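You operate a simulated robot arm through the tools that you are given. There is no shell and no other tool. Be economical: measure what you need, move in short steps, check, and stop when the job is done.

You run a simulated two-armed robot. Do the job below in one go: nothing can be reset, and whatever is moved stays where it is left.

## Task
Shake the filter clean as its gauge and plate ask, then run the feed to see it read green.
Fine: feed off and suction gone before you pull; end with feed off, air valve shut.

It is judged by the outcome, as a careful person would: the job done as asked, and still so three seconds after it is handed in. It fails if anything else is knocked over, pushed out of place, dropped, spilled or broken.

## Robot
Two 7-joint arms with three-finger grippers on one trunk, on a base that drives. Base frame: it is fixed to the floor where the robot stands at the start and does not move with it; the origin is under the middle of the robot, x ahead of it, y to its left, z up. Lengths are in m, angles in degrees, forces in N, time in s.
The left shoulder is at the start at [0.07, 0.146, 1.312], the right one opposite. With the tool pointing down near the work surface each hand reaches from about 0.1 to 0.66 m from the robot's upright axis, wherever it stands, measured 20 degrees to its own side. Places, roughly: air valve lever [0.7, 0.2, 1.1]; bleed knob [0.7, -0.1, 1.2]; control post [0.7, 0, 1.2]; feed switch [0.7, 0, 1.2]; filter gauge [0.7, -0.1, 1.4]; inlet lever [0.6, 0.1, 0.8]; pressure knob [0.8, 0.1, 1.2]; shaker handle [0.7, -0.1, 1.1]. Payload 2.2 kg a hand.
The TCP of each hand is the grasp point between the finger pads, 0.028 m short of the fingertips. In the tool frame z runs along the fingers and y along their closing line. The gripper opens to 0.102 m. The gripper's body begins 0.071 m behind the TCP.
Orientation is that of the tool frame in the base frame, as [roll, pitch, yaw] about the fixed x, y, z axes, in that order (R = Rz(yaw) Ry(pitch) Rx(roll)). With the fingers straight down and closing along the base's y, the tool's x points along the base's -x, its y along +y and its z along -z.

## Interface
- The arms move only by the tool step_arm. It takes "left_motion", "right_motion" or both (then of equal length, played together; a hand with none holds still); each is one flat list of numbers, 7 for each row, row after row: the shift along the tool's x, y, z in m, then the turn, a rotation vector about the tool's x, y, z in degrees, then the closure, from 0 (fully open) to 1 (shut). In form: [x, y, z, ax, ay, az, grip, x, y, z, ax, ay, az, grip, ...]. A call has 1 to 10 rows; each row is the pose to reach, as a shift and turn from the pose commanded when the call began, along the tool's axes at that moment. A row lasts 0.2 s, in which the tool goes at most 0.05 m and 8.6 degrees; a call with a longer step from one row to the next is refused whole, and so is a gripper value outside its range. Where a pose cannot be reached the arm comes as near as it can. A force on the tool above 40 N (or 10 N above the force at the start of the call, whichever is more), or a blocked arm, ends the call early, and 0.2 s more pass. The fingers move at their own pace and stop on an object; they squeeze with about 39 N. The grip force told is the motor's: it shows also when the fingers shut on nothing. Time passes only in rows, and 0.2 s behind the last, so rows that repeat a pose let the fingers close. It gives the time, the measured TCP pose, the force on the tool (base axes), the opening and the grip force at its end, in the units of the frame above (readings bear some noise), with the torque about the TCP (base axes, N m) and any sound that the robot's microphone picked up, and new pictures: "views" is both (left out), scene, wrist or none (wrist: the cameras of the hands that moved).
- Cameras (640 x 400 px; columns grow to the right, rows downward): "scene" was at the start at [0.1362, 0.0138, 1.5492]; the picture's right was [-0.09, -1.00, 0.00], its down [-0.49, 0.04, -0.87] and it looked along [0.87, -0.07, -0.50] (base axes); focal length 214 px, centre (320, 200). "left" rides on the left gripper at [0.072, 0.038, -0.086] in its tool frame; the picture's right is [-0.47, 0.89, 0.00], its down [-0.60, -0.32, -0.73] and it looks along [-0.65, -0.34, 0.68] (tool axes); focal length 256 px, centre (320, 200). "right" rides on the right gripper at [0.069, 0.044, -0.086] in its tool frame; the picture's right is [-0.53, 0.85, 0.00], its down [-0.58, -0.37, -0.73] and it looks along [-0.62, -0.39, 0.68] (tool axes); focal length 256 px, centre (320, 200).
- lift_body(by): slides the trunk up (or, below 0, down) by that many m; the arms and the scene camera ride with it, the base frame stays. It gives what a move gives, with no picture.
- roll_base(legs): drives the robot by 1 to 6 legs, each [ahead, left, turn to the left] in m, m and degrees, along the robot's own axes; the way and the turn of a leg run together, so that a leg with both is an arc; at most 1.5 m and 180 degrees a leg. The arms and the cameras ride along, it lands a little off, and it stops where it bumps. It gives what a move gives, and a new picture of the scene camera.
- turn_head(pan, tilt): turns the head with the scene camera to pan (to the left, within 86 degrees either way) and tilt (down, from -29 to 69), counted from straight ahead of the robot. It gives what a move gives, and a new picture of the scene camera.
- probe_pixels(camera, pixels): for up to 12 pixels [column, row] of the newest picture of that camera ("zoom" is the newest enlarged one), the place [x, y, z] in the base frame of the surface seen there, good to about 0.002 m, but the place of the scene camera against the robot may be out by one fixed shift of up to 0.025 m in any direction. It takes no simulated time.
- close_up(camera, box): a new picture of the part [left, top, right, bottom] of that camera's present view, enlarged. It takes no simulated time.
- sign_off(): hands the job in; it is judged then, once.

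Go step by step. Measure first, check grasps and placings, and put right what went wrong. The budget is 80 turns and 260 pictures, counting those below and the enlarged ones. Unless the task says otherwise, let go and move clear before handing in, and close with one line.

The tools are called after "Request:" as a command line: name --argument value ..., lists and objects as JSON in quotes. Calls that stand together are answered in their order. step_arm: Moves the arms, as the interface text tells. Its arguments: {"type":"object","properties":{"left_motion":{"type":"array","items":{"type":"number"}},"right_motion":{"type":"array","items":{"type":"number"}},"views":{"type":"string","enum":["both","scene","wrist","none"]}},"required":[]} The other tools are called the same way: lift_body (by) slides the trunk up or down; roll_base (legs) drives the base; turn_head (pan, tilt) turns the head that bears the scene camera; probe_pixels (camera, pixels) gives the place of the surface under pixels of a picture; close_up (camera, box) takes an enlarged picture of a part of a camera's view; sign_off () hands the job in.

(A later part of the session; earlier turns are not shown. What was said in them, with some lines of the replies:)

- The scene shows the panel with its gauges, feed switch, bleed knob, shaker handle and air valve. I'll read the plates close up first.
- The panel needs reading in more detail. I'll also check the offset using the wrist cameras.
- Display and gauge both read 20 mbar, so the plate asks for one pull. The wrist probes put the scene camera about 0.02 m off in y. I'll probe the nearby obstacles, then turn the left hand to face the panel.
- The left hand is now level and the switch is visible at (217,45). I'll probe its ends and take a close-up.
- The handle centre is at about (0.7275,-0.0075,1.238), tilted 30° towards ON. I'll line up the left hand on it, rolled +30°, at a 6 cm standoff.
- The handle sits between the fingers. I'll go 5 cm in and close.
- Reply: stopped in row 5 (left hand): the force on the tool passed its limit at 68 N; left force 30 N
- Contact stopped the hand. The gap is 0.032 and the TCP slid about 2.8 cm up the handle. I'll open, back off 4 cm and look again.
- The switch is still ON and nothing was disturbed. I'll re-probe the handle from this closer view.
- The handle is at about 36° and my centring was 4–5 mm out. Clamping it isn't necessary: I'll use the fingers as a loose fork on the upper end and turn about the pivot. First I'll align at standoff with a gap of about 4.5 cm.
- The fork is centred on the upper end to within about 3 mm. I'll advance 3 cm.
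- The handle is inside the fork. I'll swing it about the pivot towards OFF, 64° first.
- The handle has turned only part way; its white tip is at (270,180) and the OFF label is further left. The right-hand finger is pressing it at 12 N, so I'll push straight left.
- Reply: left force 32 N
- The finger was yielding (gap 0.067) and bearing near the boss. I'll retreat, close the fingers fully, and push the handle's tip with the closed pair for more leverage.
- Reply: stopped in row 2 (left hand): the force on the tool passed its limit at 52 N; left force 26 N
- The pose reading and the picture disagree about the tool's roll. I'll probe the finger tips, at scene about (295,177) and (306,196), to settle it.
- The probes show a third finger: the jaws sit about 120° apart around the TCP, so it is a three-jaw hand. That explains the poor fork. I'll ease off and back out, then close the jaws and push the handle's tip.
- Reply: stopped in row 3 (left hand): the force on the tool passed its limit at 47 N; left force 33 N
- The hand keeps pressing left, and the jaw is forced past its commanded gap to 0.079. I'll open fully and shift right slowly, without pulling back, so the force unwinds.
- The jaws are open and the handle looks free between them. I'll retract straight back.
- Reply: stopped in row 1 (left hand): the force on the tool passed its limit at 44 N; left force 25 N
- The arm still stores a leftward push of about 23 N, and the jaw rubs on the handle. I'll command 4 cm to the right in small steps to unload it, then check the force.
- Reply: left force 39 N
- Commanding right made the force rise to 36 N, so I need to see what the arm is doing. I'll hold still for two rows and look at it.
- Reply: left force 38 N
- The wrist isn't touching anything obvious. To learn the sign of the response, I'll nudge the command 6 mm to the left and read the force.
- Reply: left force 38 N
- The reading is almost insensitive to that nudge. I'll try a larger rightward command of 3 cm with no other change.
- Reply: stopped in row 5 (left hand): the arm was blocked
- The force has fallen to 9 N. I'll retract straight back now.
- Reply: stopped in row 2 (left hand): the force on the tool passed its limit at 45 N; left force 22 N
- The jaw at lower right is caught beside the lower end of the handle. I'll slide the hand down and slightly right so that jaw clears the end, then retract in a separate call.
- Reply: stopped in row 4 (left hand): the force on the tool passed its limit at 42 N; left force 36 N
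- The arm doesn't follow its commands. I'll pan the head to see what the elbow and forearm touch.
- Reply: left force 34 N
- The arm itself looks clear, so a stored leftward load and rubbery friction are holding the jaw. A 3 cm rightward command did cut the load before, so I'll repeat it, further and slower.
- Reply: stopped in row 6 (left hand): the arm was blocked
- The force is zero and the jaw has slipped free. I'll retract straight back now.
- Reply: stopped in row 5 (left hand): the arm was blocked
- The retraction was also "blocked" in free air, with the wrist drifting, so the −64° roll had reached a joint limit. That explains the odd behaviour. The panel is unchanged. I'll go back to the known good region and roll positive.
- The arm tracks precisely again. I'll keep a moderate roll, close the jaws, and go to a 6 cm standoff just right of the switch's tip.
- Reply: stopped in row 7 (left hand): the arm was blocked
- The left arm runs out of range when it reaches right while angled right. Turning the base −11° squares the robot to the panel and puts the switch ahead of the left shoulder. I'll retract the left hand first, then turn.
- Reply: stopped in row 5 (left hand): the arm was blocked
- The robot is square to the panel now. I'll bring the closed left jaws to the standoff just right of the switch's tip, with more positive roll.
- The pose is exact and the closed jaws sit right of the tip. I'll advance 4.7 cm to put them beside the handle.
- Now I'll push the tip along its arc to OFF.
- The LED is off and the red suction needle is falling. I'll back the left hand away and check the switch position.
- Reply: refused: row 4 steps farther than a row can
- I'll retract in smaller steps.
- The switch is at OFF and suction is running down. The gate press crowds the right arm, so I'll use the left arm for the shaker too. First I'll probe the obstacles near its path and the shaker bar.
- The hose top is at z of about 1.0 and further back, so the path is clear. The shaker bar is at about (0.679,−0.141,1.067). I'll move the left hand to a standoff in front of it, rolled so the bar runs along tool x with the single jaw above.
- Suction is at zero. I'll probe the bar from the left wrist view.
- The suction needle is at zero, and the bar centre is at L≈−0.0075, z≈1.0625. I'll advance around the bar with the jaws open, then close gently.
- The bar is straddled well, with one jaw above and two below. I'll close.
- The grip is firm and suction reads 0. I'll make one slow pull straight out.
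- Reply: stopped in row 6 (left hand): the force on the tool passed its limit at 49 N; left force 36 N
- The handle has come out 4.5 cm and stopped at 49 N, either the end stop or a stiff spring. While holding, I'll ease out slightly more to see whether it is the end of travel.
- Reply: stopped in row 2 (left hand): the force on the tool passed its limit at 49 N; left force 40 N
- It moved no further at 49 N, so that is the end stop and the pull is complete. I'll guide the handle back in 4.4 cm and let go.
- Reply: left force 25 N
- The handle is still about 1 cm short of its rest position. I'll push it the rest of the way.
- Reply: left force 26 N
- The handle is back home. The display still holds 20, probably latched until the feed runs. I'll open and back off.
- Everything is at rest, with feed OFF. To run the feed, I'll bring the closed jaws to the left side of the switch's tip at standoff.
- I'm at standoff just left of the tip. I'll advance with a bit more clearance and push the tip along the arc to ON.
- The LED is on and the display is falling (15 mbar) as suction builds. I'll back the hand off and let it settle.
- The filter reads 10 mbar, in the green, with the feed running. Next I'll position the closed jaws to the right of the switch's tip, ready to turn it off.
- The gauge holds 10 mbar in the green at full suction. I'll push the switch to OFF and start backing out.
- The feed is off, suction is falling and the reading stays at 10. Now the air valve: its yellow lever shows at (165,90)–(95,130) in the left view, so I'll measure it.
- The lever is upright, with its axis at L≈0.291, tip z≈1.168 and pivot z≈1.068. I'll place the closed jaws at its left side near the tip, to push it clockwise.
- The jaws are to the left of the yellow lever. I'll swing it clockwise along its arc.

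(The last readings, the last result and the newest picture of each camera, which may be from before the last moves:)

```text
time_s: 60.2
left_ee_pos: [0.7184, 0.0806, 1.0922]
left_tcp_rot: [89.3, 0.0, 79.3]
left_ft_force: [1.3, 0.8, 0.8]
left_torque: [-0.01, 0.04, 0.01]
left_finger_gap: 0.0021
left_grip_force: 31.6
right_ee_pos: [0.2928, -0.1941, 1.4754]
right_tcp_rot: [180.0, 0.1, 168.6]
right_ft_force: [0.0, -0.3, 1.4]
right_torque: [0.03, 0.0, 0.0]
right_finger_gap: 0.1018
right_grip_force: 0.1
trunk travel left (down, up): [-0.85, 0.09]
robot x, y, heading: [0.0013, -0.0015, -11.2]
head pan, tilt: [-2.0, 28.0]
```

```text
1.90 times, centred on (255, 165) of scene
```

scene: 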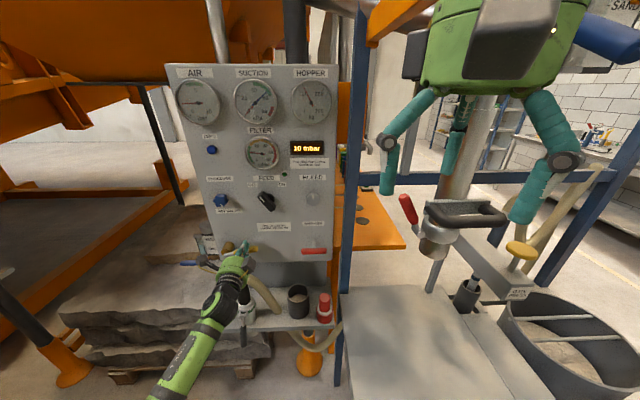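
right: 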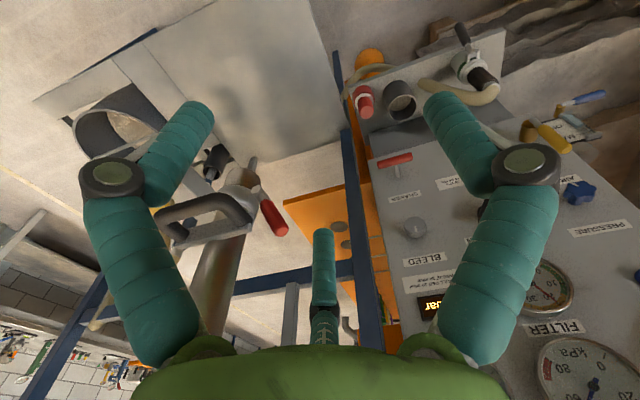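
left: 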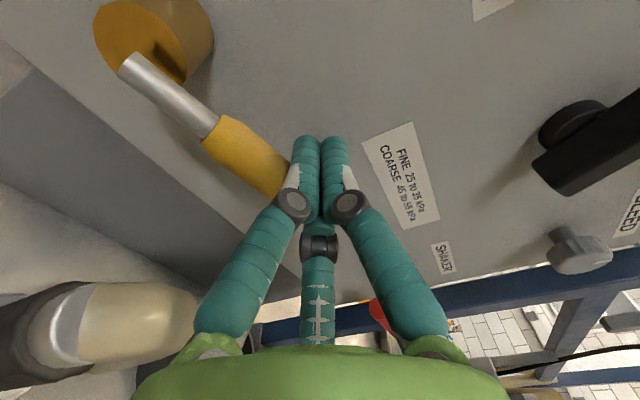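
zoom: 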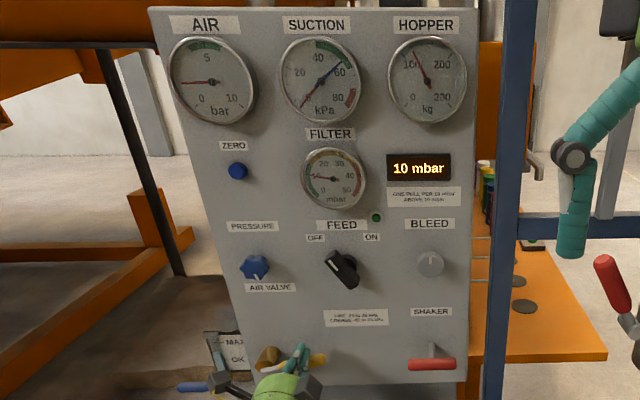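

Air pressure is dropping and the lever is about horizontal. I'll nudge down 1 cm to be sure it is at its stop, then back out and look.

Request:
step_arm --left_motion '[0.002, -0.005, 0, 0, 0, 0, 1, 0.002, -0.01, 0, 0, 0, 0, 1, 0.002, 0.005, 0, 0, 0, 0, 1, 0.002, 0.01, -0.03, 0, 0, 0, 1, 0.002, 0.03, -0.07, 0, 0, 0, 1, 0.002, 0.07, -0.09, 0, 0, 0, 1, 0.01, 0.11, -0.1, 0, 0, 0, 1, 0.03, 0.14, -0.1, 0, 0, 0, 1]'

Request:
close_up --camera "scene" --box '[170, 60, 340, 270]'

Request:
close_up --camera "scene" --box '[200, 210, 280, 270]'

```text
time_s: 62.0
left_ee_pos: [0.6212, 0.133, 1.2293]
left_tcp_rot: [89.3, 0.0, 79.3]
left_ft_force: [-0.5, -0.4, -0.3]
left_torque: [-0.02, -0.04, -0.01]
left_finger_gap: 0.002
left_grip_force: 31.3
right_ee_pos: [0.2908, -0.1915, 1.4749]
right_tcp_rot: [179.9, 0.0, 168.7]
right_ft_force: [-0.3, 0.2, -0.3]
right_torque: [-0.03, -0.01, 0.02]
right_finger_gap: 0.1021
right_grip_force: 0.1
trunk travel left (down, up): [-0.85, 0.09]
robot x, y, heading: [0.0028, -0.0032, -11.3]
head pan, tilt: [-2.0, 28.0]
```

scene: 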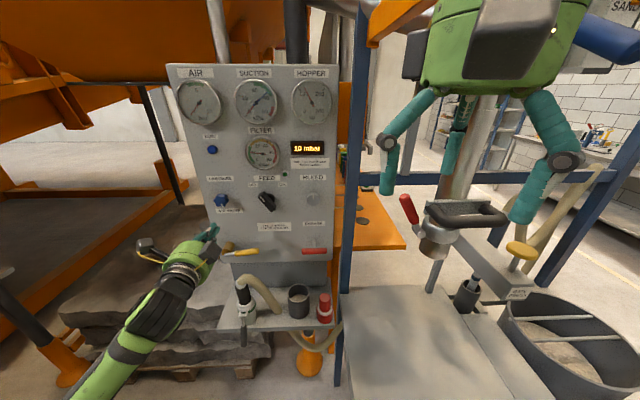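
left: 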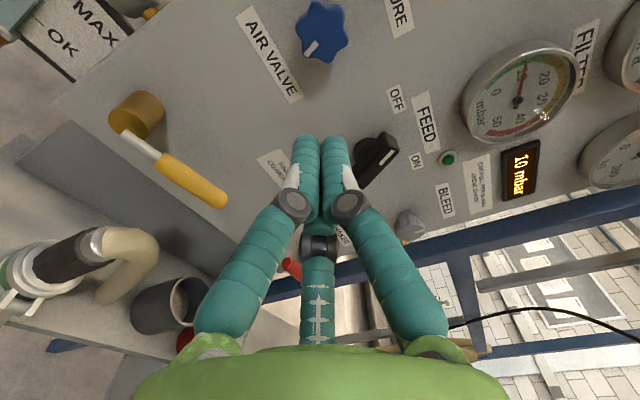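

```text
1.90 times, centred on (255, 165) of scene
```

zoom: 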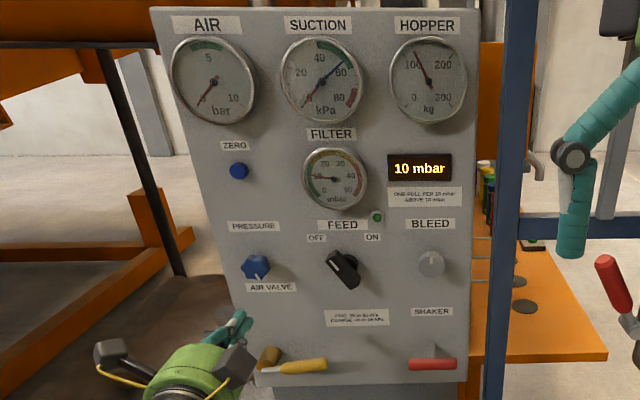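

```text
6.67 times, centred on (240, 240) of scene
```

zoom: 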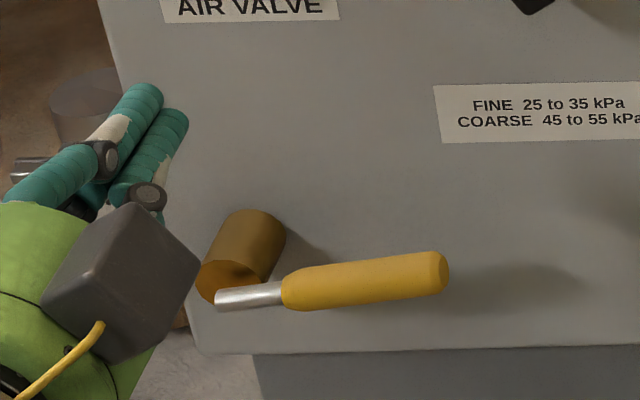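

The lever lies horizontal, air is near 0, feed is OFF and the filter reads 10 mbar. I'll draw the hand further back and take one last look at the gauges.

Request:
step_arm --left_motion '[0, 0.01, -0.03, 0, 0, 0, 1, 0, 0.02, -0.06, 0, 0, 0, 1, 0, 0.02, -0.06, 0, 0, 0, 0.5, 0, 0.02, -0.06, 0, 0, 0, 0.5]' --views "scene"

Request:
close_up --camera "scene" --box '[170, 60, 340, 166]'

Request:
close_up --camera "scene" --box '[190, 160, 350, 270]'

```text
time_s: 63.0
left_ee_pos: [0.5628, 0.1423, 1.25]
left_tcp_rot: [89.1, 0.0, 79.3]
left_ft_force: [0.4, 0.7, 0.4]
left_torque: [0.01, 0.05, 0.0]
left_finger_gap: 0.0511
left_grip_force: 0.1
right_ee_pos: [0.2934, -0.1942, 1.4751]
right_tcp_rot: [179.9, -0.1, 168.7]
right_ft_force: [-0.1, 0.8, -0.4]
right_torque: [0.0, -0.02, 0.01]
right_finger_gap: 0.1018
right_grip_force: 0.0
trunk travel left (down, up): [-0.85, 0.09]
robot x, y, heading: [0.0001, -0.0048, -11.5]
head pan, tilt: [-2.0, 28.0]
```

scene: 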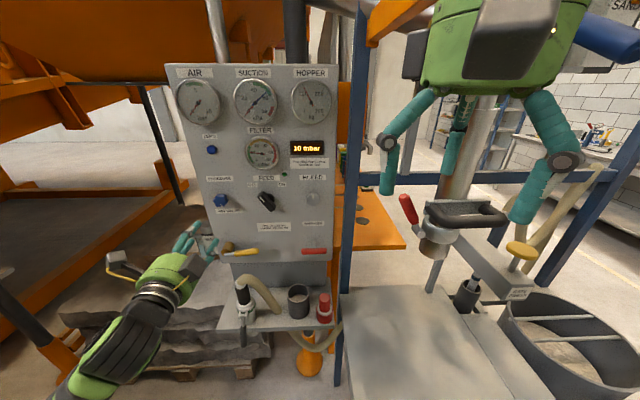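

```text
3.76 times, centred on (255, 113) of scene
```

zoom: 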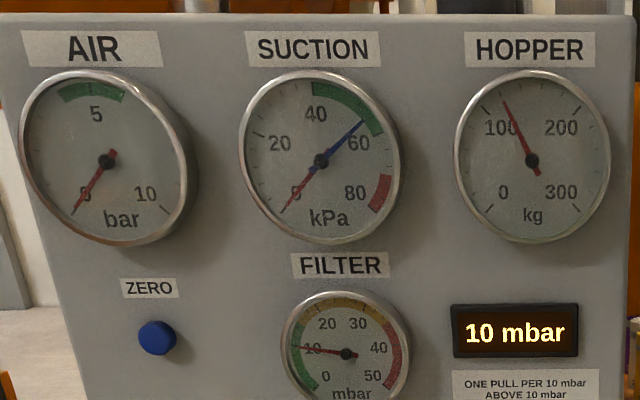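

```text
3.64 times, centred on (270, 215) of scene
```

zoom: 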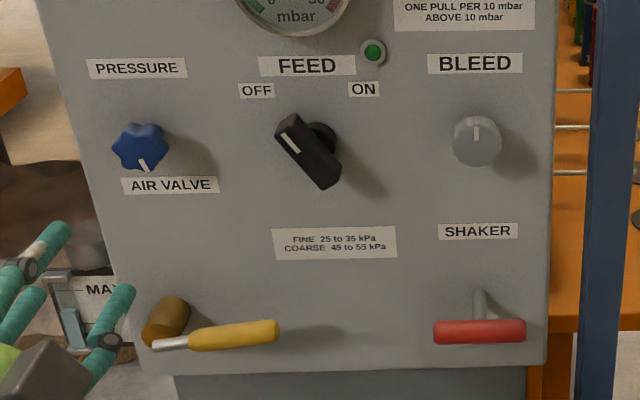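

Air reads 0, suction 0 and the filter 10 mbar in the green. The feed switch is OFF, the air valve lever is horizontal, the shaker is home, and the hand is clear. Handing in.

Request:
sign_off

```text
The job is handed in.
```

I gave the shaker one pull, as the plate asks for 20 mbar, with the feed off and suction at zero. I then ran the feed: the filter read 10 mbar, in the green, and the feed is now off with the air valve shut.
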